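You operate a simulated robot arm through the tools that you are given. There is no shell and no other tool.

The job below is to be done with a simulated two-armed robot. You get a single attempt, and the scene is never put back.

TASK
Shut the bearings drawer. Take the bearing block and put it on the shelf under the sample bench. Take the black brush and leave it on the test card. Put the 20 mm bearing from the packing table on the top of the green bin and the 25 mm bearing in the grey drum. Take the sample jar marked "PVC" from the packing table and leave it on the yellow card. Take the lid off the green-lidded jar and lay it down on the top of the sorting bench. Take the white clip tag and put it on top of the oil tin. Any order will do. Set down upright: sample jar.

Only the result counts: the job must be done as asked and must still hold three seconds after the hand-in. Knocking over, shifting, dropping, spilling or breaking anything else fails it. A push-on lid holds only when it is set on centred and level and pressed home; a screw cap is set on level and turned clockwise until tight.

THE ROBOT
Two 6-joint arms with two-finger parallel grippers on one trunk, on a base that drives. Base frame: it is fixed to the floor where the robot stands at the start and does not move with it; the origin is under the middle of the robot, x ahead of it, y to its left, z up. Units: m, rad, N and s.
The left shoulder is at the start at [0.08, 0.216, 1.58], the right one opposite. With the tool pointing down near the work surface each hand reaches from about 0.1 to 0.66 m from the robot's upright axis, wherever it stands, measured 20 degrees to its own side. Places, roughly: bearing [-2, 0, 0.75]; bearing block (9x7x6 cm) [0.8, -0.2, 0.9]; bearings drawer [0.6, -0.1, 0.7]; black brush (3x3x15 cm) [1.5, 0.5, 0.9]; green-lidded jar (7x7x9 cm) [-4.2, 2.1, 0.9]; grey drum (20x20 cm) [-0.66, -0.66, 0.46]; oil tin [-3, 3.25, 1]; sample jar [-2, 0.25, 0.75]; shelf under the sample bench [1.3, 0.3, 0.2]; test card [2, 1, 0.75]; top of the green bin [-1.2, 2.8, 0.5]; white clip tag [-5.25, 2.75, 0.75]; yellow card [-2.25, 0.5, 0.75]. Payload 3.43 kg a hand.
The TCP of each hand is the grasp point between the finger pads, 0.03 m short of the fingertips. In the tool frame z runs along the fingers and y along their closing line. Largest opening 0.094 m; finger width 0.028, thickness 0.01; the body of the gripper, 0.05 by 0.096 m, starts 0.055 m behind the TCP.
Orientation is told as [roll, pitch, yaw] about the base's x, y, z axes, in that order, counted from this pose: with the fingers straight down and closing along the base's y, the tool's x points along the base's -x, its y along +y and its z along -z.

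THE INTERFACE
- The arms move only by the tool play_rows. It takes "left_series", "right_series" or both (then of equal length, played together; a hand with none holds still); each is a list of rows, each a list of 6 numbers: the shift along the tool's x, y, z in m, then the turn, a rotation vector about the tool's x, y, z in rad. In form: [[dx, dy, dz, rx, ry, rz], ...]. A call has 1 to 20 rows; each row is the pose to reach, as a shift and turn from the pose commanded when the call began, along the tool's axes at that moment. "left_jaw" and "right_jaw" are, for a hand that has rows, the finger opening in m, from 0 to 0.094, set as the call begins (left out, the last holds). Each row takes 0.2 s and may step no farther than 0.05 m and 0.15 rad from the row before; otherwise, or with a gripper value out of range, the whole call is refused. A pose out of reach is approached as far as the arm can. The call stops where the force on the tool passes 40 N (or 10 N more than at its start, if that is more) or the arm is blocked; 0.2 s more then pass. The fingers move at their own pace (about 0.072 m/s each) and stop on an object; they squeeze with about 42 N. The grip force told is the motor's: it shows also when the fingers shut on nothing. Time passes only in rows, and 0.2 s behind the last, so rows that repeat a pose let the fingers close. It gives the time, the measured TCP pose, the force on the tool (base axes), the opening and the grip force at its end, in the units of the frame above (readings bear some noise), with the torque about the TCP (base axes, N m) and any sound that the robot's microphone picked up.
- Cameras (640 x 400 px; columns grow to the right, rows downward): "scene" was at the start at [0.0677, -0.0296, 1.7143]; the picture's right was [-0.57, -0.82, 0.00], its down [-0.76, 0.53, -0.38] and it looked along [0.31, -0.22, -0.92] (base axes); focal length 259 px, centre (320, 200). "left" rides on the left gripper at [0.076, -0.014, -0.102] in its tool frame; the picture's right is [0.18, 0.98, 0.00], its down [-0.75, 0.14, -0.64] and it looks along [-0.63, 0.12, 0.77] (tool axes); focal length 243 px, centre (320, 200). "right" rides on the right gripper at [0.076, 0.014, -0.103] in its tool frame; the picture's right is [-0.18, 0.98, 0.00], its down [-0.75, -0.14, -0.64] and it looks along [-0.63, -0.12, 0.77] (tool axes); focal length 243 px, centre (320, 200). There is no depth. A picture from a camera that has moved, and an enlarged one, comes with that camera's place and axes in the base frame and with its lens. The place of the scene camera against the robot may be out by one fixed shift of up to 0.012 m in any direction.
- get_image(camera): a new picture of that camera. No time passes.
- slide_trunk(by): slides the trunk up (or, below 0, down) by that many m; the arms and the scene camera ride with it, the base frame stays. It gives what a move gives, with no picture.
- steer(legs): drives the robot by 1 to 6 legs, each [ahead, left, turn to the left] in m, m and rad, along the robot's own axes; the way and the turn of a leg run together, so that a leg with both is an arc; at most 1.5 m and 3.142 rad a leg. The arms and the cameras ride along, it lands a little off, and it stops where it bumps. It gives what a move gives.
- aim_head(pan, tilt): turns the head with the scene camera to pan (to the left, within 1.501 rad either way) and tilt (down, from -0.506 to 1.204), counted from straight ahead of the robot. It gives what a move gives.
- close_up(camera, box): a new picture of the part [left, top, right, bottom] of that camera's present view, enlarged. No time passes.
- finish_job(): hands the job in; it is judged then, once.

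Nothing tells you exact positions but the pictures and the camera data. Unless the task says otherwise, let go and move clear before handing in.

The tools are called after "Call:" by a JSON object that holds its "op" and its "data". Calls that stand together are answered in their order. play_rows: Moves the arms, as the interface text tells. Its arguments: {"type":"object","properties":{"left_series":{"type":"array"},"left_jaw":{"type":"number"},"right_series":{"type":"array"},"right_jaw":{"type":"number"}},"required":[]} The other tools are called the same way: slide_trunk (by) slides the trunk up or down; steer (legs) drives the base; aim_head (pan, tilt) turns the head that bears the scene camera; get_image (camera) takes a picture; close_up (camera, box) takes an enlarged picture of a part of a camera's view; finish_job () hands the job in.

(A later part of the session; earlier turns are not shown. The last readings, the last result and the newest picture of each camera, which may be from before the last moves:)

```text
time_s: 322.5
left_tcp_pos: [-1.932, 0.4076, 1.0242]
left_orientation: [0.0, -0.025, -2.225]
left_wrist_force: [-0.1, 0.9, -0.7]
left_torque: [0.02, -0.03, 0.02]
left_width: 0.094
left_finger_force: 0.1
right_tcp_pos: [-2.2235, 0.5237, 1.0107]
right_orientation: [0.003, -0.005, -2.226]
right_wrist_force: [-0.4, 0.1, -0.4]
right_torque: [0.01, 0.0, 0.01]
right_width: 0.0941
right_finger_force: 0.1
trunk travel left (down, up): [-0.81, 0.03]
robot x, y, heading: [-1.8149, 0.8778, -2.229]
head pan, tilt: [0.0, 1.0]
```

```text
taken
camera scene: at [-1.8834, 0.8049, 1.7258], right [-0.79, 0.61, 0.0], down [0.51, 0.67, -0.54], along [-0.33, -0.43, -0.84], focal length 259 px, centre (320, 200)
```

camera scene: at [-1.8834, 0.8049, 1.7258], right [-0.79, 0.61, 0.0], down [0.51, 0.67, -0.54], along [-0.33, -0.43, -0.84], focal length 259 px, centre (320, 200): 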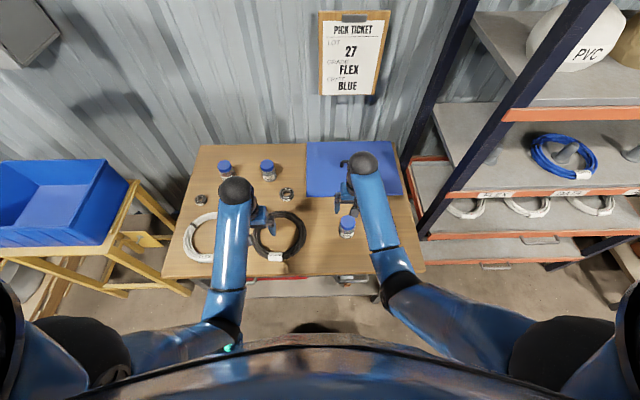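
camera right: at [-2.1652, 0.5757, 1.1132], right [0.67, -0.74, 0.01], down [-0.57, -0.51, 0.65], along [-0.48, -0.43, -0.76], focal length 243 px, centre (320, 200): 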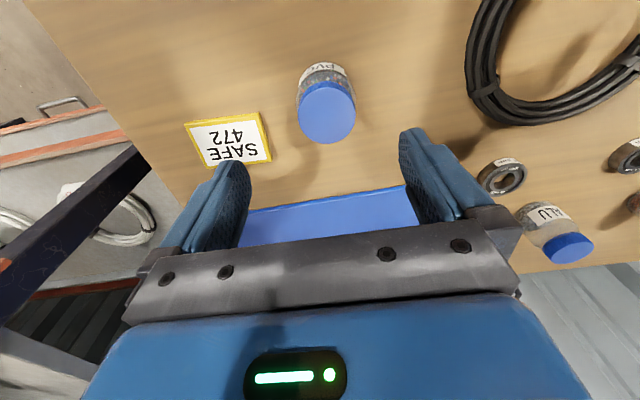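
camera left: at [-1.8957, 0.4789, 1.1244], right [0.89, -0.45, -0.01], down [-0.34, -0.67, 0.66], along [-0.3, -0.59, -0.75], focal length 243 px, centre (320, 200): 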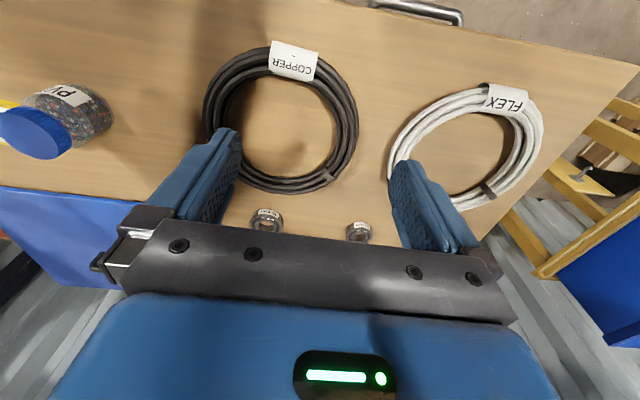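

The jar is centred beneath apart from 6 mm. I'll correct and descend around it.

Call:
{"op": "play_rows", "data": {"right_series": [[0, 0.006, 0.03, 0, 0, 0], [0, 0.006, 0.065, 0, 0, 0], [0, 0.006, 0.1, 0, 0, 0], [0, 0.006, 0.118, 0, 0, 0], [0, 0.006, 0.1287, 0, 0, 0]], "right_jaw": 0.094}}

Call:
{"op": "get_image", "data": {"camera": "right"}}

```text
time_s: 323.7
left_tcp_pos: [-1.9315, 0.4062, 1.0239]
left_orientation: [0.0, -0.025, -2.225]
left_wrist_force: [0.0, -0.1, 0.4]
left_torque: [0.02, 0.0, -0.05]
left_width: 0.0937
left_finger_force: 0.1
right_tcp_pos: [-2.2202, 0.5178, 0.8823]
right_orientation: [0.006, -0.006, -2.225]
right_wrist_force: [0.4, -0.2, -0.3]
right_torque: [-0.03, -0.05, -0.02]
right_width: 0.0938
right_finger_force: 0.2
trunk travel left (down, up): [-0.81, 0.03]
robot x, y, heading: [-1.8125, 0.8816, -2.23]
head pan, tilt: [0.0, 1.0]
```

```text
taken
camera right: at [-2.1611, 0.5704, 0.9835], right [0.67, -0.74, 0.01], down [-0.57, -0.51, 0.65], along [-0.48, -0.43, -0.76], focal length 243 px, centre (320, 200)
```

right: 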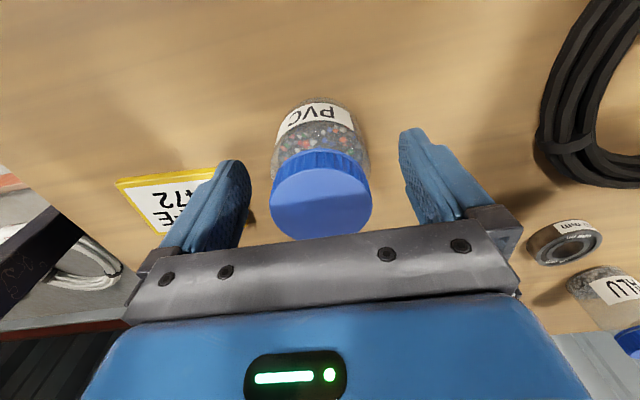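

The jar is nicely between the fingers. I'll close and lift.

Call:
{"op": "play_rows", "data": {"right_series": [[0, 0, 0, 0, 0, 0], [0, 0, 0, 0, 0, 0], [0, 0, 0, 0, 0, 0]], "right_jaw": 0.0}}

Call:
{"op": "play_rows", "data": {"right_series": [[0, 0, -0.01, 0, 0, 0], [0, 0, -0.03, 0, 0, 0], [0, 0, -0.05, 0, 0, 0]], "right_jaw": 0.0}}

Call:
{"op": "get_image", "data": {"camera": "right"}}

```text
time_s: 324.5
left_tcp_pos: [-1.9317, 0.4069, 1.0228]
left_orientation: [0.0, -0.023, -2.223]
left_wrist_force: [0.2, 0.9, -0.2]
left_torque: [-0.04, 0.0, 0.0]
left_width: 0.0939
left_finger_force: 0.0
right_tcp_pos: [-2.2198, 0.5193, 0.8805]
right_orientation: [0.005, -0.005, -2.226]
right_wrist_force: [0.3, 0.2, -0.3]
right_torque: [-0.03, 0.04, 0.04]
right_width: 0.0625
right_finger_force: 42.4
trunk travel left (down, up): [-0.81, 0.03]
robot x, y, heading: [-1.8108, 0.8795, -2.226]
head pan, tilt: [0.0, 1.0]
```

```text
time_s: 325.3
left_tcp_pos: [-1.9325, 0.4069, 1.0236]
left_orientation: [-0.001, -0.025, -2.224]
left_wrist_force: [-0.7, 0.3, 0.8]
left_torque: [0.01, 0.0, 0.06]
left_width: 0.094
left_finger_force: 0.1
right_tcp_pos: [-2.2194, 0.5198, 0.9339]
right_orientation: [0.005, -0.006, -2.226]
right_wrist_force: [0.4, 0.6, -1.2]
right_torque: [0.0, 0.0, 0.0]
right_width: 0.0626
right_finger_force: 42.0
trunk travel left (down, up): [-0.81, 0.03]
robot x, y, heading: [-1.8143, 0.8854, -2.227]
head pan, tilt: [0.0, 1.0]
```

```text
taken
camera right: at [-2.1613, 0.5712, 1.0345], right [0.67, -0.74, 0.01], down [-0.57, -0.51, 0.65], along [-0.48, -0.43, -0.76], focal length 243 px, centre (320, 200)
```

right: 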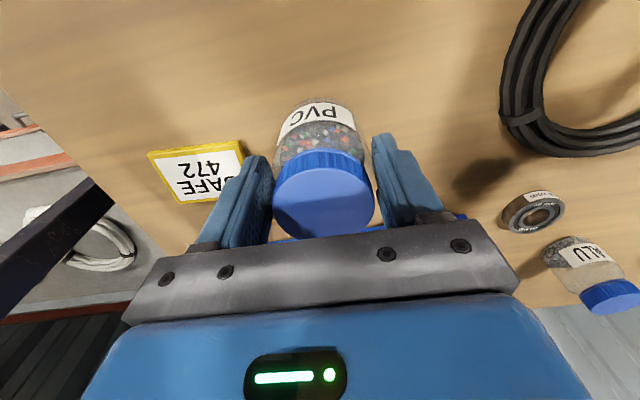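

The jar is held. The card centre is 44 mm ahead and 130 mm to the right, so I'll carry the jar over it and check.

Call:
{"op": "play_rows", "data": {"right_series": [[-0.01, -0.03, -0.01, 0, 0, 0], [-0.022, -0.065, -0.02, 0, 0, 0], [-0.034, -0.1, -0.02, 0, 0, 0], [-0.044, -0.13, -0.02, 0, 0, 0], [-0.044, -0.13, -0.02, 0, 0, 0]], "right_jaw": 0.0}}

Call:
{"op": "get_image", "data": {"camera": "right"}}

Call:
{"op": "close_up", "data": {"camera": "scene", "box": [310, 170, 470, 270]}}

```text
time_s: 326.5
left_tcp_pos: [-1.932, 0.4072, 1.0232]
left_orientation: [0.001, -0.025, -2.223]
left_wrist_force: [-0.2, 0.4, 0.0]
left_torque: [-0.03, -0.05, -0.03]
left_width: 0.0939
left_finger_force: 0.0
right_tcp_pos: [-2.3494, 0.5641, 0.9487]
right_orientation: [0.007, -0.005, -2.226]
right_wrist_force: [0.3, 0.6, -0.9]
right_torque: [0.01, 0.0, 0.0]
right_width: 0.0627
right_finger_force: 41.9
trunk travel left (down, up): [-0.81, 0.03]
robot x, y, heading: [-1.815, 0.8764, -2.23]
head pan, tilt: [0.0, 1.0]
```

```text
taken
camera right: at [-2.2908, 0.6159, 1.0522], right [0.67, -0.74, 0.01], down [-0.57, -0.51, 0.65], along [-0.48, -0.43, -0.76], focal length 243 px, centre (320, 200)
```

right: 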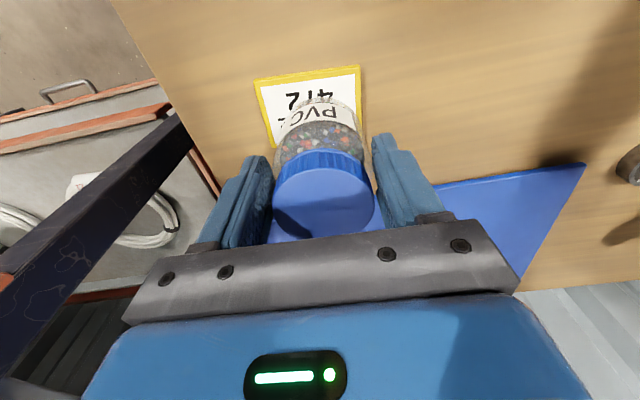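

```text
4.00 times, centred on (390, 220) of scene
camera zoom: at [-1.8834, 0.8046, 1.7258], right [-0.79, 0.61, 0.0], down [0.51, 0.67, -0.54], along [-0.33, -0.43, -0.84], focal length 1037 px, centre (40, 120)
```

zoom: 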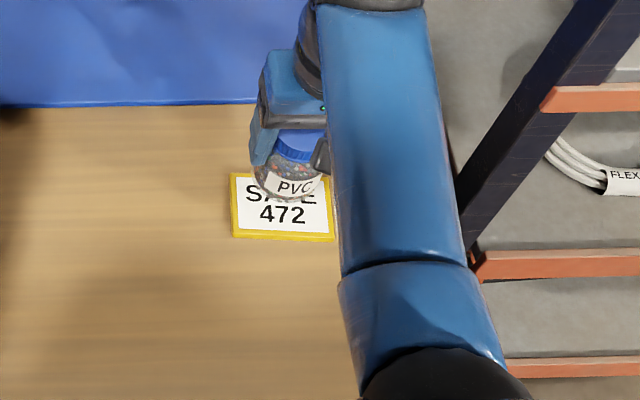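

The jar is about 7 mm off laterally. I'll correct and lower slowly onto the card.

Call:
{"op": "play_rows", "data": {"right_series": [[-0.003, -0.007, 0.015, 0, 0, 0], [-0.003, -0.007, 0.035, 0, 0, 0], [-0.003, -0.007, 0.05, 0, 0, 0], [-0.003, -0.007, 0.056, 0, 0, 0], [-0.003, -0.007, 0.06, 0, 0, 0], [-0.003, -0.007, 0.063, 0, 0, 0], [-0.003, -0.007, 0.066, 0, 0, 0]], "right_jaw": 0.0}}

Call:
{"op": "get_image", "data": {"camera": "right"}}

```text
time_s: 328.1
left_tcp_pos: [-1.9293, 0.4098, 1.0263]
left_orientation: [-0.003, -0.028, -2.228]
left_wrist_force: [-0.6, 0.0, -0.1]
left_torque: [0.0, -0.01, 0.0]
left_width: 0.0941
left_finger_force: 0.1
right_tcp_pos: [-2.3567, 0.565, 0.8912]
right_orientation: [0.004, -0.018, -2.225]
right_wrist_force: [-0.3, 1.5, 32.9]
right_torque: [0.17, 0.09, -0.09]
right_width: 0.0626
right_finger_force: 42.0
trunk travel left (down, up): [-0.81, 0.03]
robot x, y, heading: [-1.8105, 0.8824, -2.231]
head pan, tilt: [0.0, 1.0]
```

```text
taken
camera right: at [-2.2968, 0.6175, 0.9919], right [0.67, -0.74, 0.01], down [-0.57, -0.5, 0.65], along [-0.48, -0.44, -0.76], focal length 243 px, centre (320, 200)
```

right: 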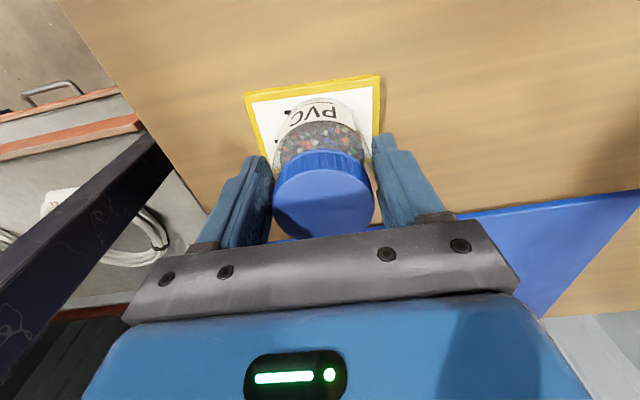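

Contact at about 33 N, with the jar on the card. I'll ease off, open and lift straight up.

Call:
{"op": "play_rows", "data": {"right_series": [[0, 0, -0.003, 0, 0, 0], [0, 0, -0.0065, 0, 0, 0], [0, 0, -0.0065, 0, 0, 0]], "right_jaw": 0.0}}

Call:
{"op": "play_rows", "data": {"right_series": [[0, 0, 0, 0, 0, 0], [0, 0, 0, 0, 0, 0], [0, 0, 0, 0, 0, 0]], "right_jaw": 0.094}}

Call:
{"op": "play_rows", "data": {"right_series": [[0, 0, -0.02, 0, 0, 0], [0, 0, -0.06, 0, 0, 0], [0, 0, -0.1, 0, 0, 0], [0, 0, -0.13, 0, 0, 0]], "right_jaw": 0.094}}

Call:
{"op": "get_image", "data": {"camera": "right"}}

Call:
{"op": "close_up", "data": {"camera": "scene", "box": [310, 170, 470, 270]}}

```text
time_s: 328.9
left_tcp_pos: [-1.9306, 0.4075, 1.0234]
left_orientation: [-0.001, -0.023, -2.226]
left_wrist_force: [-0.3, -0.7, 0.4]
left_torque: [0.02, -0.01, 0.01]
left_width: 0.0941
left_finger_force: 0.0
right_tcp_pos: [-2.3553, 0.5656, 0.8916]
right_orientation: [0.007, -0.004, -2.225]
right_wrist_force: [-2.2, -2.5, 10.6]
right_torque: [-0.52, 0.4, 0.01]
right_width: 0.0628
right_finger_force: 42.4
trunk travel left (down, up): [-0.81, 0.03]
robot x, y, heading: [-1.8116, 0.8822, -2.229]
head pan, tilt: [0.0, 1.0]
```

```text
time_s: 329.7
left_tcp_pos: [-1.9324, 0.4073, 1.0239]
left_orientation: [0.001, -0.025, -2.225]
left_wrist_force: [0.4, 0.2, 1.4]
left_torque: [-0.01, 0.0, -0.02]
left_width: 0.0938
left_finger_force: 0.1
right_tcp_pos: [-2.3574, 0.5645, 0.8902]
right_orientation: [0.006, -0.008, -2.224]
right_wrist_force: [-0.8, -0.2, 0.5]
right_torque: [-0.01, 0.01, 0.0]
right_width: 0.0937
right_finger_force: 0.2
trunk travel left (down, up): [-0.81, 0.03]
robot x, y, heading: [-1.8142, 0.8793, -2.229]
head pan, tilt: [0.0, 1.0]
```

```text
time_s: 330.7
left_tcp_pos: [-1.9316, 0.4061, 1.0229]
left_orientation: [-0.001, -0.024, -2.226]
left_wrist_force: [0.5, 0.4, -0.5]
left_torque: [0.01, -0.03, -0.02]
left_width: 0.0939
left_finger_force: 0.0
right_tcp_pos: [-2.3561, 0.5666, 1.0223]
right_orientation: [0.004, -0.006, -2.225]
right_wrist_force: [0.2, -0.4, 0.6]
right_torque: [-0.01, 0.02, 0.01]
right_width: 0.0938
right_finger_force: 0.0
trunk travel left (down, up): [-0.81, 0.03]
robot x, y, heading: [-1.813, 0.8793, -2.227]
head pan, tilt: [0.0, 1.0]
```

```text
taken
camera right: at [-2.2982, 0.618, 1.1239], right [0.67, -0.74, 0.01], down [-0.57, -0.51, 0.65], along [-0.48, -0.43, -0.76], focal length 243 px, centre (320, 200)
```

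right: 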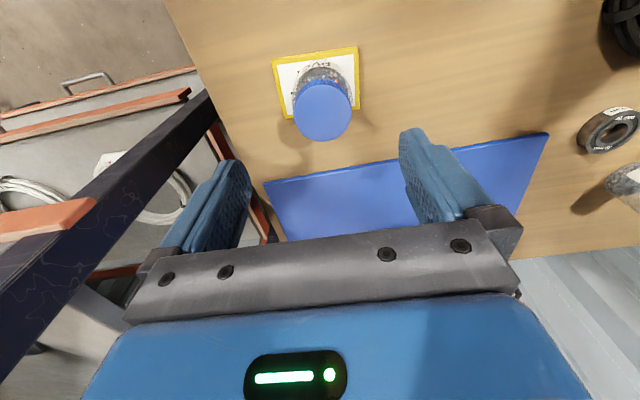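

```text
4.00 times, centred on (390, 220) of scene
camera zoom: at [-1.8834, 0.8044, 1.7257], right [-0.79, 0.61, 0.0], down [0.51, 0.67, -0.54], along [-0.33, -0.43, -0.84], focal length 1037 px, centre (40, 120)
```

zoom: 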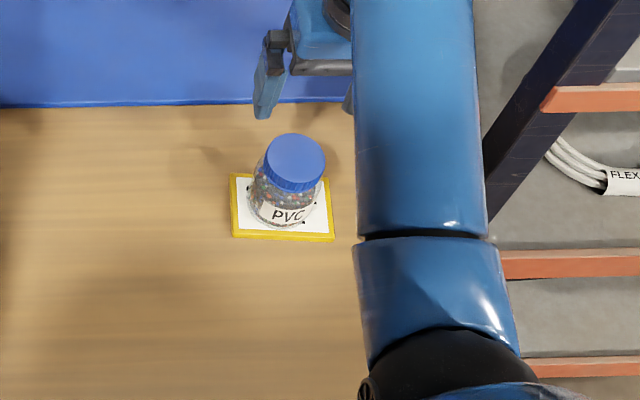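

The PVC jar stands upright on the yellow card. Next are the bearings: from here the 25 mm is about 0.31 m to my left and the 20 mm 0.49 m. I'll draw the right hand back and shift the base left to get both in reach.

Call:
{"op": "play_rows", "data": {"right_series": [[0.04, 0, 0, 0, 0, 0], [0.08, 0, 0, 0, 0, 0], [0.12, 0, 0, 0, 0, 0]], "right_jaw": 0.094}}

Call:
{"op": "steer", "data": {"legs": [[0.0, 0.4, 0], [0.03, 0, 0]]}}

Call:
{"op": "get_image", "data": {"camera": "scene"}}

Call:
{"op": "get_image", "data": {"camera": "right"}}

Call:
{"op": "get_image", "data": {"camera": "left"}}

```text
time_s: 331.5
left_tcp_pos: [-1.9315, 0.4077, 1.0236]
left_orientation: [0.0, -0.024, -2.226]
left_wrist_force: [0.0, -0.3, -0.1]
left_torque: [0.02, 0.0, 0.0]
left_width: 0.094
left_finger_force: 0.1
right_tcp_pos: [-2.2841, 0.6628, 1.0211]
right_orientation: [0.005, -0.009, -2.225]
right_wrist_force: [-0.3, 0.6, -0.1]
right_torque: [0.0, 0.01, -0.01]
right_width: 0.0938
right_finger_force: 0.1
trunk travel left (down, up): [-0.81, 0.03]
robot x, y, heading: [-1.8118, 0.8802, -2.226]
head pan, tilt: [0.0, 1.0]
```

```text
time_s: 334.4
left_tcp_pos: [-1.6276, 0.144, 1.0258]
left_orientation: [-0.001, -0.029, -2.224]
left_wrist_force: [-0.4, 0.4, -0.7]
left_torque: [-0.02, 0.04, -0.05]
left_width: 0.0939
left_finger_force: 0.1
right_tcp_pos: [-1.9803, 0.398, 1.0242]
right_orientation: [0.005, -0.011, -2.226]
right_wrist_force: [0.3, 0.4, -0.1]
right_torque: [-0.05, 0.01, 0.0]
right_width: 0.094
right_finger_force: 0.1
trunk travel left (down, up): [-0.81, 0.03]
robot x, y, heading: [-1.5136, 0.6115, -2.237]
head pan, tilt: [0.0, 1.0]
```

```text
taken
camera scene: at [-1.5763, 0.5443, 1.7265], right [-0.79, 0.61, 0.0], down [0.51, 0.66, -0.55], along [-0.33, -0.43, -0.84], focal length 259 px, centre (320, 200)
```

scene: 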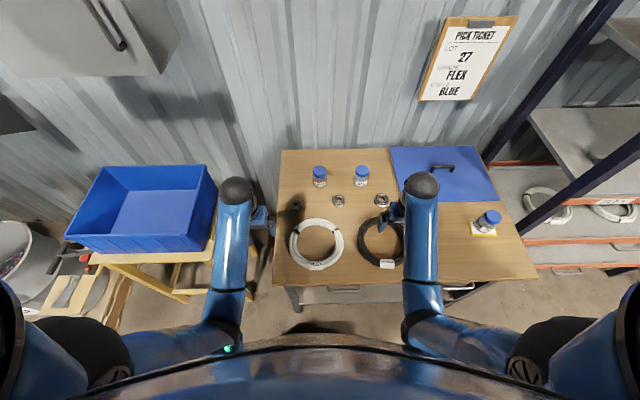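

```text
taken
camera right: at [-1.9208, 0.4506, 1.1259], right [0.67, -0.74, 0.01], down [-0.57, -0.5, 0.65], along [-0.48, -0.44, -0.76], focal length 243 px, centre (320, 200)
```

right: 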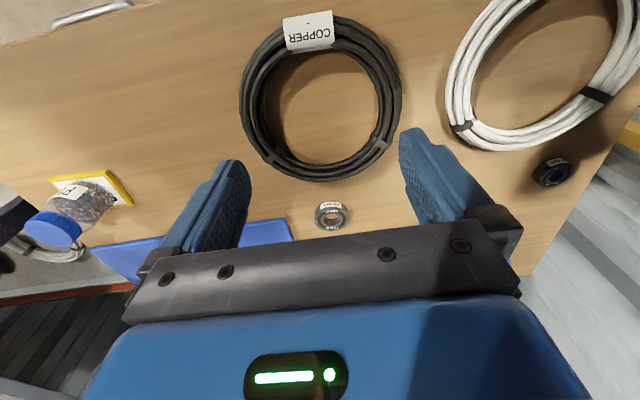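

```text
taken
camera left: at [-1.591, 0.2156, 1.1267], right [0.89, -0.45, -0.01], down [-0.33, -0.67, 0.66], along [-0.3, -0.59, -0.75], focal length 243 px, centre (320, 200)
```

left: 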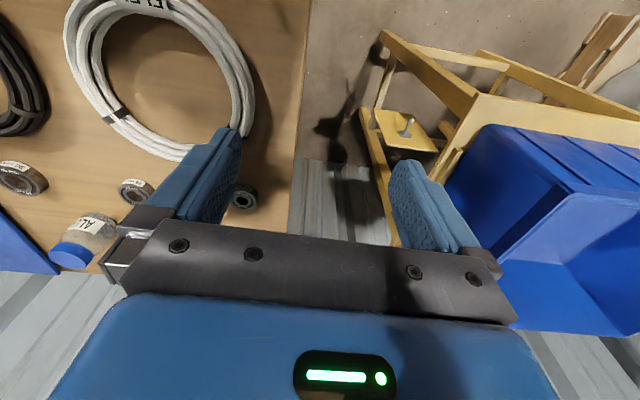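

The 25 mm bearing is about 0.66 m ahead and 0.08 m right, and the 20 mm is 0.63 m ahead and 0.09 m left. I'll start with the right hand on the 25 mm.

Call:
{"op": "play_rows", "data": {"right_series": [[-0.025, 0.027, 0.005, 0, -0.05, 0], [-0.05, 0.054, 0.01, 0, -0.1, 0], [-0.075, 0.081, 0.02, 0, -0.15, 0], [-0.1, 0.108, 0.03, 0, -0.2, 0], [-0.125, 0.135, 0.04, 0, -0.25, 0], [-0.145, 0.158, 0.05, 0, -0.29, 0], [-0.145, 0.158, 0.05, 0, -0.29, 0]], "right_jaw": 0.08}}

Call:
{"op": "get_image", "data": {"camera": "right"}}

Call:
{"op": "close_up", "data": {"camera": "right", "box": [200, 60, 440, 240]}}

```text
time_s: 336.1
left_tcp_pos: [-1.63, 0.1397, 1.0225]
left_orientation: [-0.001, -0.023, -2.226]
left_wrist_force: [-0.2, 0.7, -0.2]
left_torque: [-0.02, -0.04, 0.02]
left_width: 0.0941
left_finger_force: 0.0
right_tcp_pos: [-1.947, 0.1823, 0.9735]
right_orientation: [0.005, -0.296, -2.226]
right_wrist_force: [-0.5, 0.2, 0.0]
right_torque: [-0.01, -0.01, 0.01]
right_width: 0.0801
right_finger_force: 0.1
trunk travel left (down, up): [-0.81, 0.03]
robot x, y, heading: [-1.5111, 0.6156, -2.225]
head pan, tilt: [0.0, 1.0]
```

```text
taken
camera right: at [-1.872, 0.2542, 1.0483], right [0.67, -0.74, 0.06], down [-0.44, -0.33, 0.83], along [-0.6, -0.59, -0.55], focal length 243 px, centre (320, 200)
```

right: 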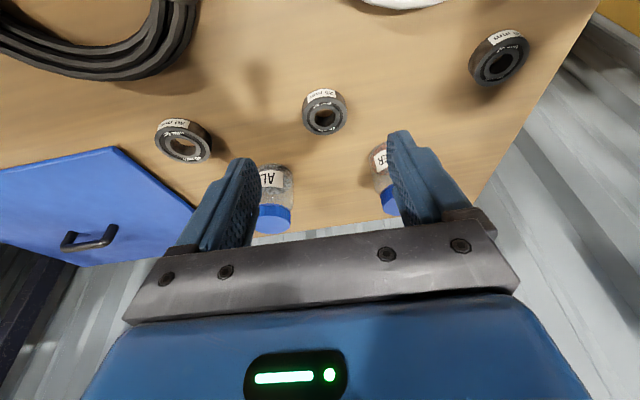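

```text
2.22 times, centred on (320, 150) of right
camera zoom: at [-1.872, 0.2542, 1.0483], right [0.67, -0.74, 0.06], down [-0.44, -0.33, 0.83], along [-0.6, -0.59, -0.55], focal length 539 px, centre (320, 311)
```

zoom: 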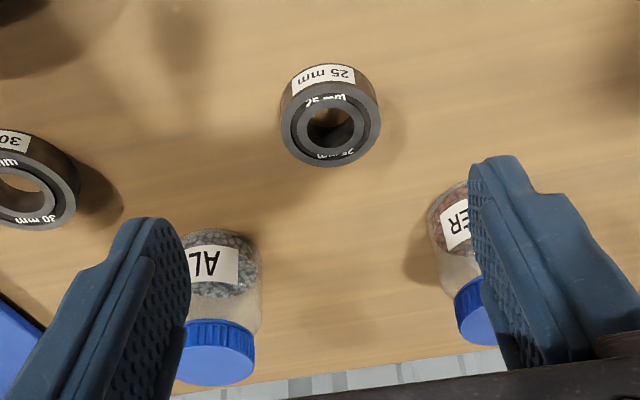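

The label confirms 25 mm. I'll lower the trunk 5 cm for reach, then come down around the bearing.

Call:
{"op": "slide_trunk", "data": {"by": -0.05}}

Call:
{"op": "play_rows", "data": {"right_series": [[-0.0106, 0.002, 0.0213, 0, 0, 0], [-0.0212, 0.002, 0.0427, 0, 0, 0], [-0.034, 0.002, 0.0749, 0, 0, 0], [-0.034, 0.002, 0.0749, 0, 0, 0]], "right_jaw": 0.08}}

Call:
{"op": "get_image", "data": {"camera": "right"}}

```text
time_s: 337.0
left_tcp_pos: [-1.6305, 0.1383, 0.9742]
left_orientation: [0.0, -0.023, -2.225]
left_wrist_force: [0.2, -0.2, -0.2]
left_torque: [0.04, -0.03, 0.0]
left_width: 0.0939
left_finger_force: 0.1
right_tcp_pos: [-1.9466, 0.1812, 0.9225]
right_orientation: [0.006, -0.296, -2.226]
right_wrist_force: [-0.1, 0.2, -0.2]
right_torque: [0.01, 0.0, -0.01]
right_width: 0.08
right_finger_force: 0.2
trunk travel left (down, up): [-0.76, 0.08]
robot x, y, heading: [-1.5097, 0.6165, -2.229]
head pan, tilt: [0.0, 1.0]
```

```text
time_s: 338.0
left_tcp_pos: [-1.6305, 0.1403, 0.973]
left_orientation: [0.001, -0.023, -2.223]
left_wrist_force: [0.2, 0.1, 0.0]
left_torque: [-0.04, 0.0, 0.02]
left_width: 0.0939
left_finger_force: 0.1
right_tcp_pos: [-1.979, 0.1353, 0.8605]
right_orientation: [0.005, -0.297, -2.227]
right_wrist_force: [0.4, 0.1, 0.0]
right_torque: [0.03, 0.0, 0.01]
right_width: 0.08
right_finger_force: 0.1
trunk travel left (down, up): [-0.76, 0.08]
robot x, y, heading: [-1.5115, 0.6148, -2.232]
head pan, tilt: [0.0, 1.0]
```

```text
taken
camera right: at [-1.9043, 0.2092, 0.9365], right [0.67, -0.74, 0.06], down [-0.44, -0.33, 0.83], along [-0.6, -0.59, -0.55], focal length 243 px, centre (320, 200)
```

right: 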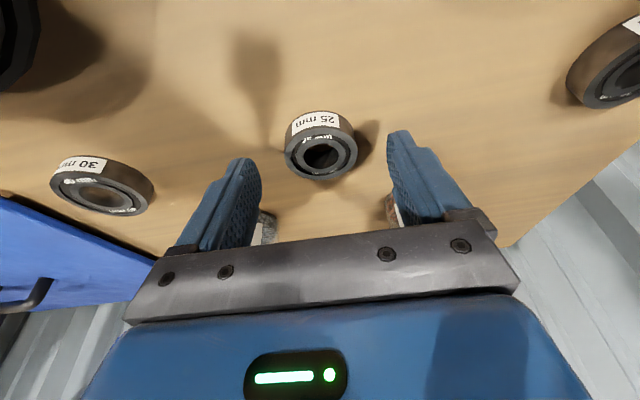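

Nearly there. A final 9 mm down in small steps, then close.

Call:
{"op": "play_rows", "data": {"right_series": [[0.004, 0.002, 0.003, 0, 0, 0], [0.005, 0.002, 0.006, 0, 0, 0], [0.0056, 0.002, 0.0086, 0, 0, 0]], "right_jaw": 0.08}}

Call:
{"op": "play_rows", "data": {"right_series": [[0, 0, 0, 0, 0, 0], [0, 0, 0, 0, 0, 0], [0, 0, 0, 0, 0, 0]], "right_jaw": 0.0}}

Call:
{"op": "play_rows", "data": {"right_series": [[-0.0059, 0, -0.0191, 0, 0, 0], [-0.0147, 0, -0.0478, 0, 0, 0], [-0.0264, 0, -0.0861, 0, 0, 0], [-0.0323, 0, -0.1052, 0, 0, 0]], "right_jaw": 0.0}}

Call:
{"op": "get_image", "data": {"camera": "right"}}

```text
time_s: 338.8
left_tcp_pos: [-1.6317, 0.1387, 0.9724]
left_orientation: [0.0, -0.023, -2.225]
left_wrist_force: [-0.4, 0.3, 0.0]
left_torque: [-0.02, 0.0, -0.03]
left_width: 0.094
left_finger_force: 0.2
right_tcp_pos: [-1.9736, 0.138, 0.851]
right_orientation: [0.005, -0.298, -2.228]
right_wrist_force: [-0.4, 0.0, 0.9]
right_torque: [0.03, -0.02, 0.02]
right_width: 0.0801
right_finger_force: 0.0
trunk travel left (down, up): [-0.76, 0.08]
robot x, y, heading: [-1.5109, 0.6133, -2.224]
head pan, tilt: [0.0, 1.0]
```

```text
time_s: 339.6
left_tcp_pos: [-1.6314, 0.1382, 0.9722]
left_orientation: [0.001, -0.024, -2.227]
left_wrist_force: [0.5, -0.1, 0.9]
left_torque: [0.0, -0.03, 0.03]
left_width: 0.0942
left_finger_force: 0.0
right_tcp_pos: [-1.9744, 0.138, 0.8498]
right_orientation: [0.006, -0.296, -2.228]
right_wrist_force: [0.0, 0.1, 0.5]
right_torque: [0.0, -0.02, 0.0]
right_width: 0.0002
right_finger_force: 28.5
trunk travel left (down, up): [-0.76, 0.08]
robot x, y, heading: [-1.513, 0.611, -2.227]
head pan, tilt: [0.0, 1.0]
```

```text
time_s: 340.6
left_tcp_pos: [-1.6314, 0.139, 0.9732]
left_orientation: [0.001, -0.023, -2.226]
left_wrist_force: [0.2, -0.1, 0.2]
left_torque: [-0.02, -0.02, 0.01]
left_width: 0.094
left_finger_force: 0.0
right_tcp_pos: [-1.9749, 0.1384, 0.9613]
right_orientation: [0.005, -0.295, -2.227]
right_wrist_force: [0.3, -0.3, 0.1]
right_torque: [0.0, 0.03, -0.01]
right_width: 0.0
right_finger_force: 33.1
trunk travel left (down, up): [-0.76, 0.08]
robot x, y, heading: [-1.5123, 0.6152, -2.228]
head pan, tilt: [0.0, 1.0]
```

```text
taken
camera right: at [-1.9005, 0.2115, 1.0367], right [0.67, -0.74, 0.06], down [-0.44, -0.33, 0.83], along [-0.6, -0.59, -0.55], focal length 243 px, centre (320, 200)
```

right: 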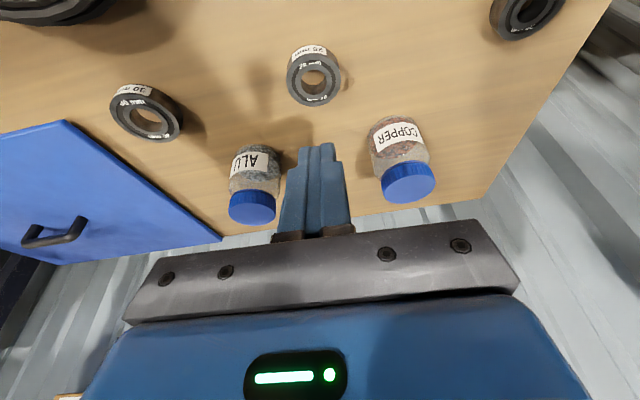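

The fingers closed just above the bearing, so the table is slightly lower than I took it to be. The bearing hasn't moved. I'll open and go down deeper, in small steps near the table.

Call:
{"op": "play_rows", "data": {"right_series": [[0.003, 0, 0.02, 0, 0, 0], [0.008, 0, 0.05, 0, 0, 0], [0.014, 0, 0.08, 0, 0, 0], [0.0185, 0, 0.1048, 0, 0, 0], [0.0197, 0, 0.1105, 0, 0, 0], [0.0208, 0, 0.1153, 0, 0, 0], [0.022, 0, 0.1196, 0, 0, 0], [0.0231, 0, 0.1239, 0, 0, 0]], "right_jaw": 0.08}}

Call:
{"op": "get_image", "data": {"camera": "right"}}

```text
time_s: 342.4
left_tcp_pos: [-1.6309, 0.1403, 0.9736]
left_orientation: [0.0, -0.02, -2.225]
left_wrist_force: [0.3, 0.8, 0.3]
left_torque: [0.02, 0.0, -0.02]
left_width: 0.0941
left_finger_force: 0.1
right_tcp_pos: [-1.9828, 0.1261, 0.8353]
right_orientation: [0.006, -0.298, -2.227]
right_wrist_force: [-0.9, -0.1, 0.7]
right_torque: [-0.02, 0.02, 0.02]
right_width: 0.08
right_finger_force: 0.0
trunk travel left (down, up): [-0.76, 0.08]
robot x, y, heading: [-1.5145, 0.6103, -2.229]
head pan, tilt: [0.0, 1.0]
```

```text
taken
camera right: at [-1.9085, 0.199, 0.9116], right [0.67, -0.74, 0.06], down [-0.44, -0.33, 0.83], along [-0.6, -0.59, -0.55], focal length 243 px, centre (320, 200)
```

right: 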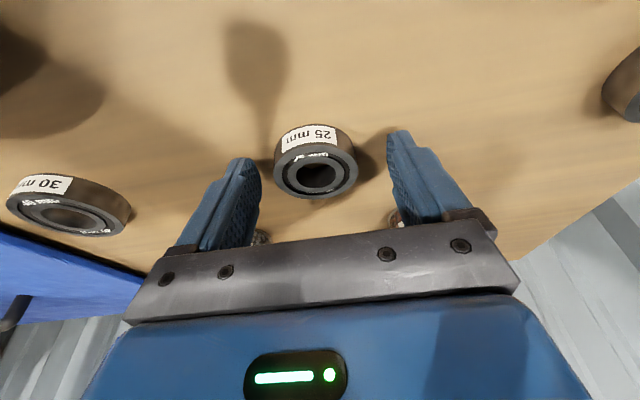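

The bearing now sits between the pads. Closing.

Call:
{"op": "play_rows", "data": {"right_series": [[0, 0, 0, 0, 0, 0], [0, 0, 0, 0, 0, 0], [0, 0, 0, 0, 0, 0]], "right_jaw": 0.0}}

Call:
{"op": "get_image", "data": {"camera": "right"}}

```text
time_s: 343.2
left_tcp_pos: [-1.6307, 0.1388, 0.9738]
left_orientation: [0.002, -0.022, -2.225]
left_wrist_force: [-0.4, 0.1, -0.1]
left_torque: [0.04, -0.04, 0.01]
left_width: 0.0944
left_finger_force: 0.1
right_tcp_pos: [-1.9832, 0.1271, 0.8363]
right_orientation: [0.005, -0.298, -2.227]
right_wrist_force: [0.4, -1.2, 1.2]
right_torque: [0.07, 0.02, -0.02]
right_width: 0.0506
right_finger_force: 41.9
trunk travel left (down, up): [-0.76, 0.08]
robot x, y, heading: [-1.5129, 0.6109, -2.229]
head pan, tilt: [0.0, 1.0]
```

```text
taken
camera right: at [-1.9084, 0.1992, 0.9117], right [0.67, -0.74, 0.06], down [-0.44, -0.33, 0.83], along [-0.6, -0.59, -0.55], focal length 243 px, centre (320, 200)
```

right: 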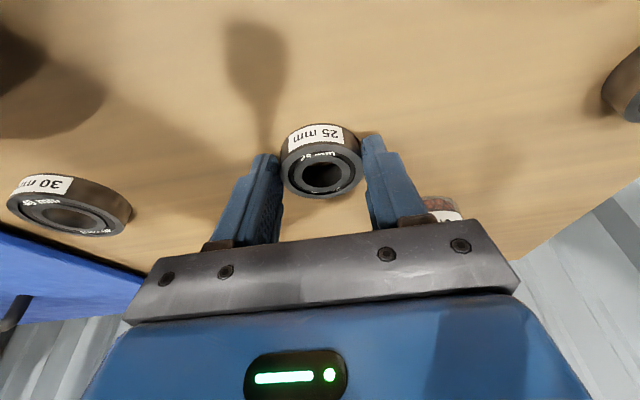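

Gripped at 51 mm. I'll lift it and draw the right hand back.

Call:
{"op": "play_rows", "data": {"right_series": [[-0.0044, 0, -0.0143, 0, 0, 0], [-0.0117, 0, -0.0383, 0, 0, 0], [-0.0248, 0, -0.0813, 0, 0, 0], [-0.0379, 0, -0.1243, 0, 0, 0], [-0.02, 0, -0.16, 0, 0, 0], [0.02, 0, -0.172, 0, 0, 0], [0.06, 0, -0.184, 0, 0, 0], [0.1, -0.02, -0.196, 0, 0, 0], [0.12, -0.06, -0.202, 0, 0, 0], [0.12, -0.1, -0.202, 0, 0, 0]], "right_jaw": 0.0}}

Call:
{"op": "get_image", "data": {"camera": "right"}}

Call:
{"op": "get_image", "data": {"camera": "left"}}

```text
time_s: 345.4
left_tcp_pos: [-1.6316, 0.1405, 0.9721]
left_orientation: [0.0, -0.024, -2.224]
left_wrist_force: [0.5, 0.3, -0.4]
left_torque: [0.01, 0.0, 0.0]
left_width: 0.0942
left_finger_force: 0.0
right_tcp_pos: [-1.9583, 0.3268, 0.992]
right_orientation: [0.007, -0.297, -2.225]
right_wrist_force: [0.1, 0.1, -2.4]
right_torque: [0.03, -0.04, -0.02]
right_width: 0.0509
right_finger_force: 41.9
trunk travel left (down, up): [-0.76, 0.08]
robot x, y, heading: [-1.5133, 0.6144, -2.227]
head pan, tilt: [0.0, 1.0]
```

```text
taken
camera right: at [-1.8837, 0.3984, 1.0683], right [0.67, -0.74, 0.06], down [-0.44, -0.33, 0.83], along [-0.59, -0.59, -0.55], focal length 243 px, centre (320, 200)
```

right: 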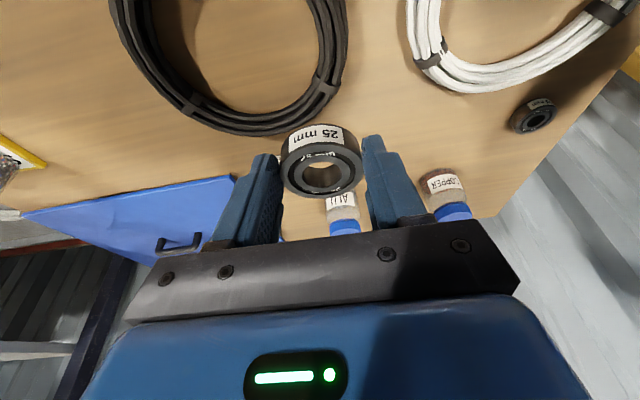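

```text
taken
camera left: at [-1.5963, 0.2107, 1.0743], right [0.89, -0.45, 0.0], down [-0.34, -0.67, 0.66], along [-0.3, -0.59, -0.75], focal length 243 px, centre (320, 200)
```

left: 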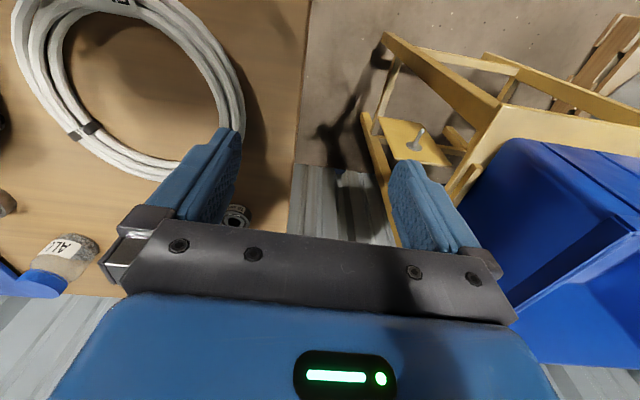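

The right hand holds the 25 mm bearing. Now the left hand goes to the 20 mm one, at about [-1.834, 0.037].

Call:
{"op": "play_rows", "data": {"left_series": [[-0.025, -0.016, 0, 0, -0.046, 0], [-0.05, -0.032, 0, 0, -0.092, 0], [-0.075, -0.048, 0.004, 0, -0.138, 0], [-0.1, -0.064, 0.008, 0, -0.184, 0], [-0.125, -0.08, 0.012, 0, -0.23, 0], [-0.1525, -0.097, 0.02, 0, -0.276, 0], [-0.1525, -0.097, 0.02, 0, -0.276, 0]], "left_jaw": 0.08}}

Call:
{"op": "get_image", "data": {"camera": "left"}}

Call:
{"op": "close_up", "data": {"camera": "left", "box": [200, 40, 440, 190]}}

```text
time_s: 347.0
left_tcp_pos: [-1.8019, 0.0767, 0.9565]
left_orientation: [-0.002, -0.301, -2.225]
left_wrist_force: [0.7, -0.6, 0.6]
left_torque: [-0.01, 0.0, -0.01]
left_width: 0.0804
left_finger_force: 0.1
right_tcp_pos: [-1.9567, 0.3251, 0.9923]
right_orientation: [0.005, -0.297, -2.228]
right_wrist_force: [-0.2, 0.3, -0.8]
right_torque: [-0.01, -0.01, -0.03]
right_width: 0.0506
right_finger_force: 42.1
trunk travel left (down, up): [-0.76, 0.08]
robot x, y, heading: [-1.5114, 0.6109, -2.227]
head pan, tilt: [0.0, 1.0]
```

```text
taken
camera left: at [-1.7511, 0.1677, 1.0326], right [0.89, -0.46, -0.06], down [-0.21, -0.51, 0.84], along [-0.41, -0.73, -0.55], focal length 243 px, centre (320, 200)
```

left: 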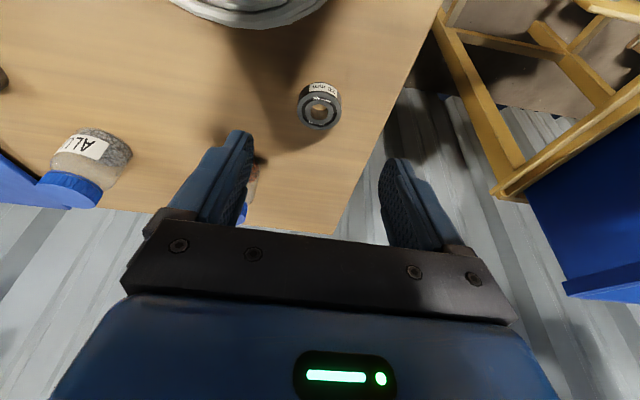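

```text
2.67 times, centred on (320, 115) of left
camera zoom: at [-1.7511, 0.1677, 1.0326], right [0.89, -0.46, -0.06], down [-0.21, -0.51, 0.84], along [-0.41, -0.73, -0.55], focal length 647 px, centre (320, 427)
```

zoom: 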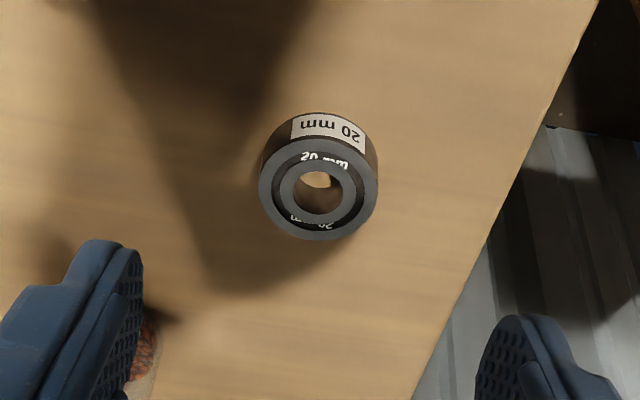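

The label confirms 20 mm. I'll come down around it the same way, with small final steps.

Call:
{"op": "play_rows", "data": {"left_series": [[-0.003, 0.002, 0.0281, 0, 0, 0], [-0.006, 0.002, 0.0562, 0, 0, 0], [-0.009, 0.002, 0.0843, 0, 0, 0], [-0.012, 0.002, 0.1124, 0, 0, 0], [-0.0127, 0.002, 0.119, 0, 0, 0], [-0.0134, 0.002, 0.125, 0, 0, 0], [-0.014, 0.002, 0.1311, 0, 0, 0]], "left_jaw": 0.08}}

Call:
{"op": "get_image", "data": {"camera": "left"}}

```text
time_s: 348.6
left_tcp_pos: [-1.8323, 0.0338, 0.8357]
left_orientation: [-0.001, -0.297, -2.225]
left_wrist_force: [-0.1, -0.2, -0.4]
left_torque: [0.02, 0.03, 0.03]
left_width: 0.08
left_finger_force: 0.0
right_tcp_pos: [-1.9572, 0.3246, 0.9925]
right_orientation: [0.004, -0.297, -2.227]
right_wrist_force: [0.6, 0.0, -1.2]
right_torque: [0.02, -0.01, -0.02]
right_width: 0.0507
right_finger_force: 41.7
trunk travel left (down, up): [-0.76, 0.08]
robot x, y, heading: [-1.512, 0.6157, -2.228]
head pan, tilt: [0.0, 1.0]
```

```text
taken
camera left: at [-1.7811, 0.1246, 0.9113], right [0.89, -0.46, -0.05], down [-0.21, -0.51, 0.84], along [-0.41, -0.73, -0.55], focal length 243 px, centre (320, 200)
```

left: 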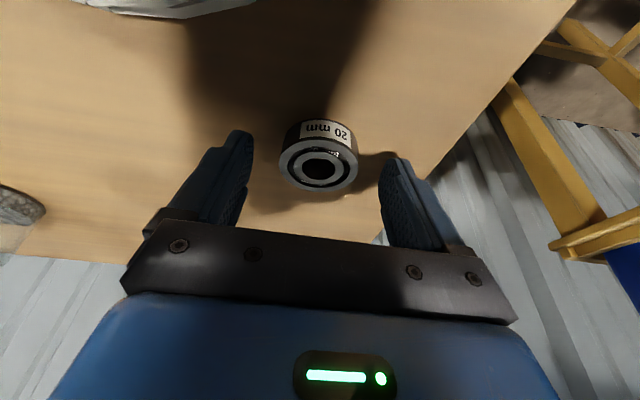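

Well placed. Closing on the 20 mm bearing and lifting.

Call:
{"op": "play_rows", "data": {"left_series": [[0, 0, 0, 0, 0, 0], [0, 0, 0, 0, 0, 0], [0, 0, 0, 0, 0, 0]], "left_jaw": 0.0}}

Call:
{"op": "play_rows", "data": {"left_series": [[-0.0044, 0, -0.0143, 0, 0, 0], [-0.0117, 0, -0.0383, 0, 0, 0], [-0.0248, 0, -0.0813, 0, 0, 0], [-0.0379, 0, -0.1243, 0, 0, 0], [-0.02, 0, -0.16, 0, 0, 0], [0.02, 0, -0.172, 0, 0, 0], [0.06, 0, -0.184, 0, 0, 0], [0.1, 0.02, -0.196, 0, 0, 0], [0.12, 0.06, -0.202, 0, 0, 0], [0.12, 0.1, -0.202, 0, 0, 0]], "left_jaw": 0.0}}

Call:
{"op": "get_image", "data": {"camera": "left"}}

Call:
{"op": "get_image", "data": {"camera": "scene"}}

```text
time_s: 349.4
left_tcp_pos: [-1.8316, 0.0348, 0.836]
left_orientation: [0.0, -0.3, -2.225]
left_wrist_force: [-0.4, -0.4, -0.3]
left_torque: [0.01, 0.01, -0.03]
left_width: 0.0459
left_finger_force: 42.0
right_tcp_pos: [-1.9565, 0.3261, 0.9928]
right_orientation: [0.006, -0.296, -2.227]
right_wrist_force: [0.6, 0.1, -1.7]
right_torque: [-0.02, 0.01, 0.0]
right_width: 0.0507
right_finger_force: 42.0
trunk travel left (down, up): [-0.76, 0.08]
robot x, y, heading: [-1.511, 0.6165, -2.224]
head pan, tilt: [0.0, 1.0]
```

```text
time_s: 351.6
left_tcp_pos: [-1.644, 0.1126, 0.994]
left_orientation: [-0.001, -0.298, -2.225]
left_wrist_force: [0.6, -1.3, -1.7]
left_torque: [0.0, -0.03, -0.02]
left_width: 0.0454
left_finger_force: 41.7
right_tcp_pos: [-1.9569, 0.3236, 0.9919]
right_orientation: [0.005, -0.296, -2.226]
right_wrist_force: [0.2, -0.1, -0.7]
right_torque: [0.03, -0.02, 0.02]
right_width: 0.0508
right_finger_force: 42.0
trunk travel left (down, up): [-0.76, 0.08]
robot x, y, heading: [-1.5103, 0.6104, -2.222]
head pan, tilt: [0.0, 1.0]
```

```text
taken
camera left: at [-1.5945, 0.2026, 1.0693], right [0.89, -0.46, -0.06], down [-0.21, -0.51, 0.84], along [-0.41, -0.73, -0.55], focal length 243 px, centre (320, 200)
```

left: 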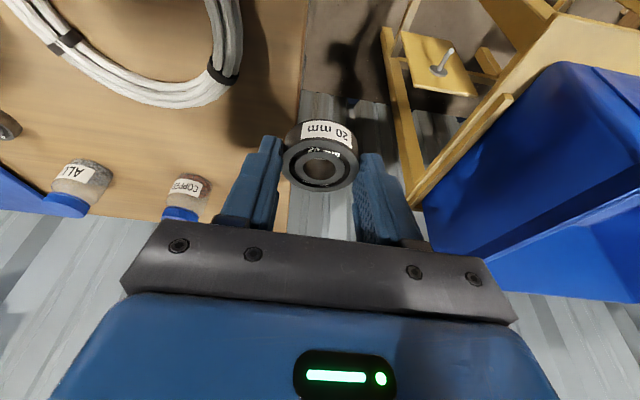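

```text
taken
camera scene: at [-1.5828, 0.5349, 1.6757], right [-0.79, 0.61, 0.0], down [0.51, 0.67, -0.54], along [-0.33, -0.43, -0.84], focal length 259 px, centre (320, 200)
```

scene: 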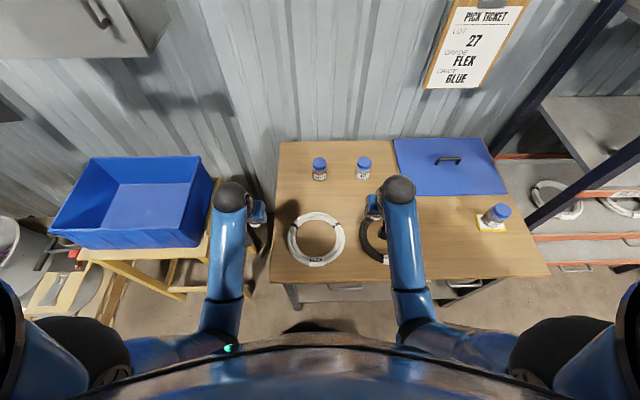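

Both bearings are held. I'll raise the trunk, back off from the table and look left toward the drums.

Call:
{"op": "slide_trunk", "data": {"by": 0.05}}

Call:
{"op": "steer", "data": {"legs": [[-0.4, 0, 0]]}}

Call:
{"op": "aim_head", "data": {"pan": 0.9, "tilt": 0.7}}

Call:
{"op": "get_image", "data": {"camera": "scene"}}

Call:
{"op": "aim_head", "data": {"pan": 1.5, "tilt": 0.6}}

Call:
{"op": "get_image", "data": {"camera": "scene"}}

```text
time_s: 352.5
left_tcp_pos: [-1.6459, 0.1116, 1.0442]
left_orientation: [0.0, -0.3, -2.225]
left_wrist_force: [-0.1, -0.4, -0.6]
left_torque: [-0.04, -0.01, 0.0]
left_width: 0.0457
left_finger_force: 41.7
right_tcp_pos: [-1.9574, 0.3243, 1.0409]
right_orientation: [0.005, -0.298, -2.224]
right_wrist_force: [-0.5, -0.6, -1.5]
right_torque: [0.05, -0.03, -0.02]
right_width: 0.0506
right_finger_force: 42.0
trunk travel left (down, up): [-0.81, 0.03]
robot x, y, heading: [-1.5118, 0.6121, -2.229]
head pan, tilt: [0.0, 1.0]
```

```text
time_s: 355.0
left_tcp_pos: [-1.4028, 0.4288, 1.0422]
left_orientation: [-0.002, -0.296, -2.222]
left_wrist_force: [-1.0, -0.9, -1.1]
left_torque: [0.01, 0.04, 0.01]
left_width: 0.0458
left_finger_force: 42.5
right_tcp_pos: [-1.7138, 0.6401, 1.0415]
right_orientation: [0.005, -0.295, -2.224]
right_wrist_force: [0.4, -0.5, -0.7]
right_torque: [0.04, -0.03, 0.03]
right_width: 0.0505
right_finger_force: 42.3
trunk travel left (down, up): [-0.81, 0.03]
robot x, y, heading: [-1.2686, 0.9298, -2.225]
head pan, tilt: [0.0, 1.0]
```

```text
time_s: 356.2
left_tcp_pos: [-1.4016, 0.4297, 1.0433]
left_orientation: [0.001, -0.298, -2.222]
left_wrist_force: [0.2, -0.3, -1.5]
left_torque: [0.01, 0.01, 0.01]
left_width: 0.0453
left_finger_force: 41.7
right_tcp_pos: [-1.7136, 0.6404, 1.0418]
right_orientation: [0.005, -0.297, -2.222]
right_wrist_force: [0.1, 0.4, -1.2]
right_torque: [0.04, -0.02, 0.04]
right_width: 0.0504
right_finger_force: 41.6
trunk travel left (down, up): [-0.81, 0.03]
robot x, y, heading: [-1.2671, 0.9257, -2.22]
head pan, tilt: [0.901, 0.7]
```

```text
taken
camera scene: at [-1.2765, 0.826, 1.7491], right [-0.97, -0.24, 0.0], down [-0.16, 0.63, -0.76], along [0.19, -0.74, -0.64], focal length 259 px, centre (320, 200)
```

scene: 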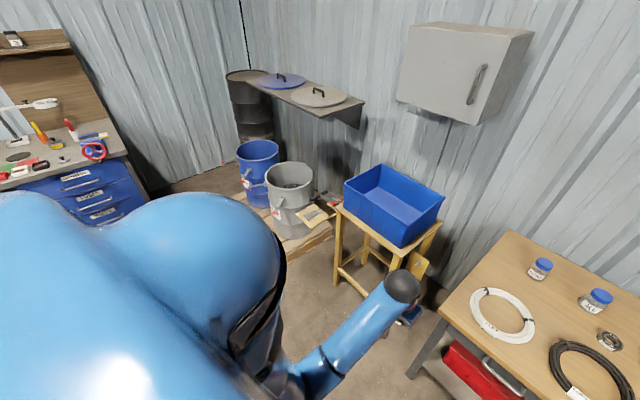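

```text
time_s: 357.2
left_tcp_pos: [-1.4013, 0.4298, 1.0428]
left_orientation: [-0.001, -0.299, -2.223]
left_wrist_force: [0.5, -0.5, -1.9]
left_torque: [0.0, -0.01, -0.01]
left_width: 0.0455
left_finger_force: 41.8
right_tcp_pos: [-1.7118, 0.6416, 1.0433]
right_orientation: [0.005, -0.298, -2.223]
right_wrist_force: [-0.6, -0.5, -1.8]
right_torque: [0.02, -0.02, -0.01]
right_width: 0.0507
right_finger_force: 41.6
trunk travel left (down, up): [-0.81, 0.03]
robot x, y, heading: [-1.273, 0.9307, -2.225]
head pan, tilt: [1.499, 0.6]
```

```text
taken
camera scene: at [-1.2306, 0.8503, 1.7578], right [-0.66, -0.75, 0.0], down [-0.42, 0.38, -0.82], along [0.62, -0.55, -0.57], focal length 259 px, centre (320, 200)
```

scene: 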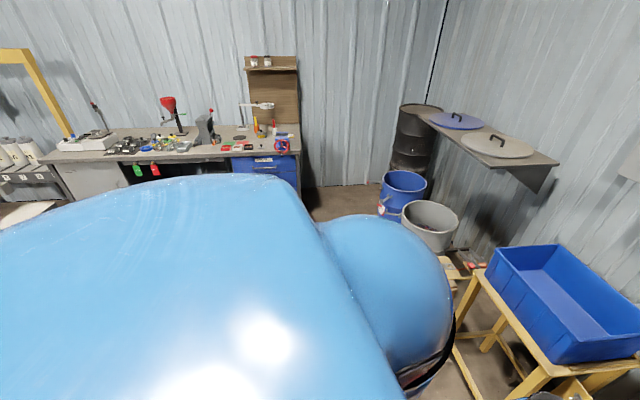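

The grey drum's rim is centred near [-0.68, -0.62] at about z 0.68. I'll slide left along the open floor until I'm facing it.

Call:
{"op": "steer", "data": {"legs": [[0, 1.4, 0]]}}

Call:
{"op": "aim_head", "data": {"pan": 0.0, "tilt": 0.9}}

Call:
{"op": "get_image", "data": {"camera": "scene"}}

```text
time_s: 364.1
left_tcp_pos: [-0.3056, -0.422, 1.0445]
left_orientation: [-0.001, -0.299, -2.232]
left_wrist_force: [0.4, 0.2, -1.2]
left_torque: [0.0, -0.01, -0.03]
left_width: 0.0456
left_finger_force: 41.7
right_tcp_pos: [-0.6152, -0.2066, 1.0424]
right_orientation: [0.008, -0.296, -2.235]
right_wrist_force: [0.9, -0.1, -0.7]
right_torque: [0.02, -0.02, -0.01]
right_width: 0.0507
right_finger_force: 42.0
trunk travel left (down, up): [-0.81, 0.03]
robot x, y, heading: [-0.1683, 0.0763, -2.234]
head pan, tilt: [1.499, 0.6]
```

```text
time_s: 365.7
left_tcp_pos: [-0.3047, -0.4223, 1.0438]
left_orientation: [-0.004, -0.299, -2.234]
left_wrist_force: [0.6, -0.6, -1.5]
left_torque: [-0.02, 0.02, 0.02]
left_width: 0.0456
left_finger_force: 42.3
right_tcp_pos: [-0.6142, -0.2078, 1.0425]
right_orientation: [0.007, -0.296, -2.236]
right_wrist_force: [0.2, -0.2, -1.1]
right_torque: [0.03, 0.01, 0.0]
right_width: 0.0507
right_finger_force: 42.1
trunk travel left (down, up): [-0.81, 0.03]
robot x, y, heading: [-0.1667, 0.0775, -2.238]
head pan, tilt: [0.0, 0.901]
```

```text
taken
camera scene: at [-0.2426, -0.0039, 1.733], right [-0.79, 0.62, 0.0], down [0.48, 0.62, -0.62], along [-0.38, -0.49, -0.78], focal length 259 px, centre (320, 200)
```

scene: 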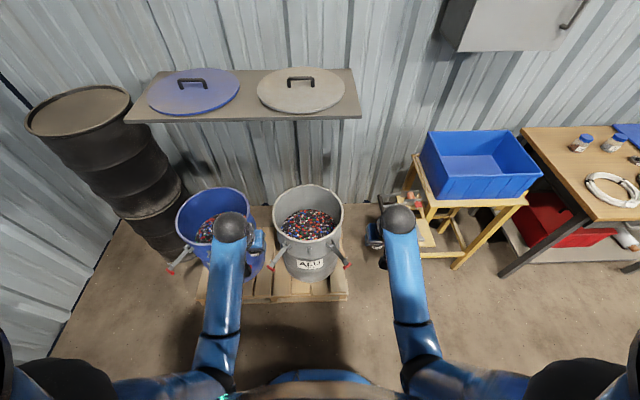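

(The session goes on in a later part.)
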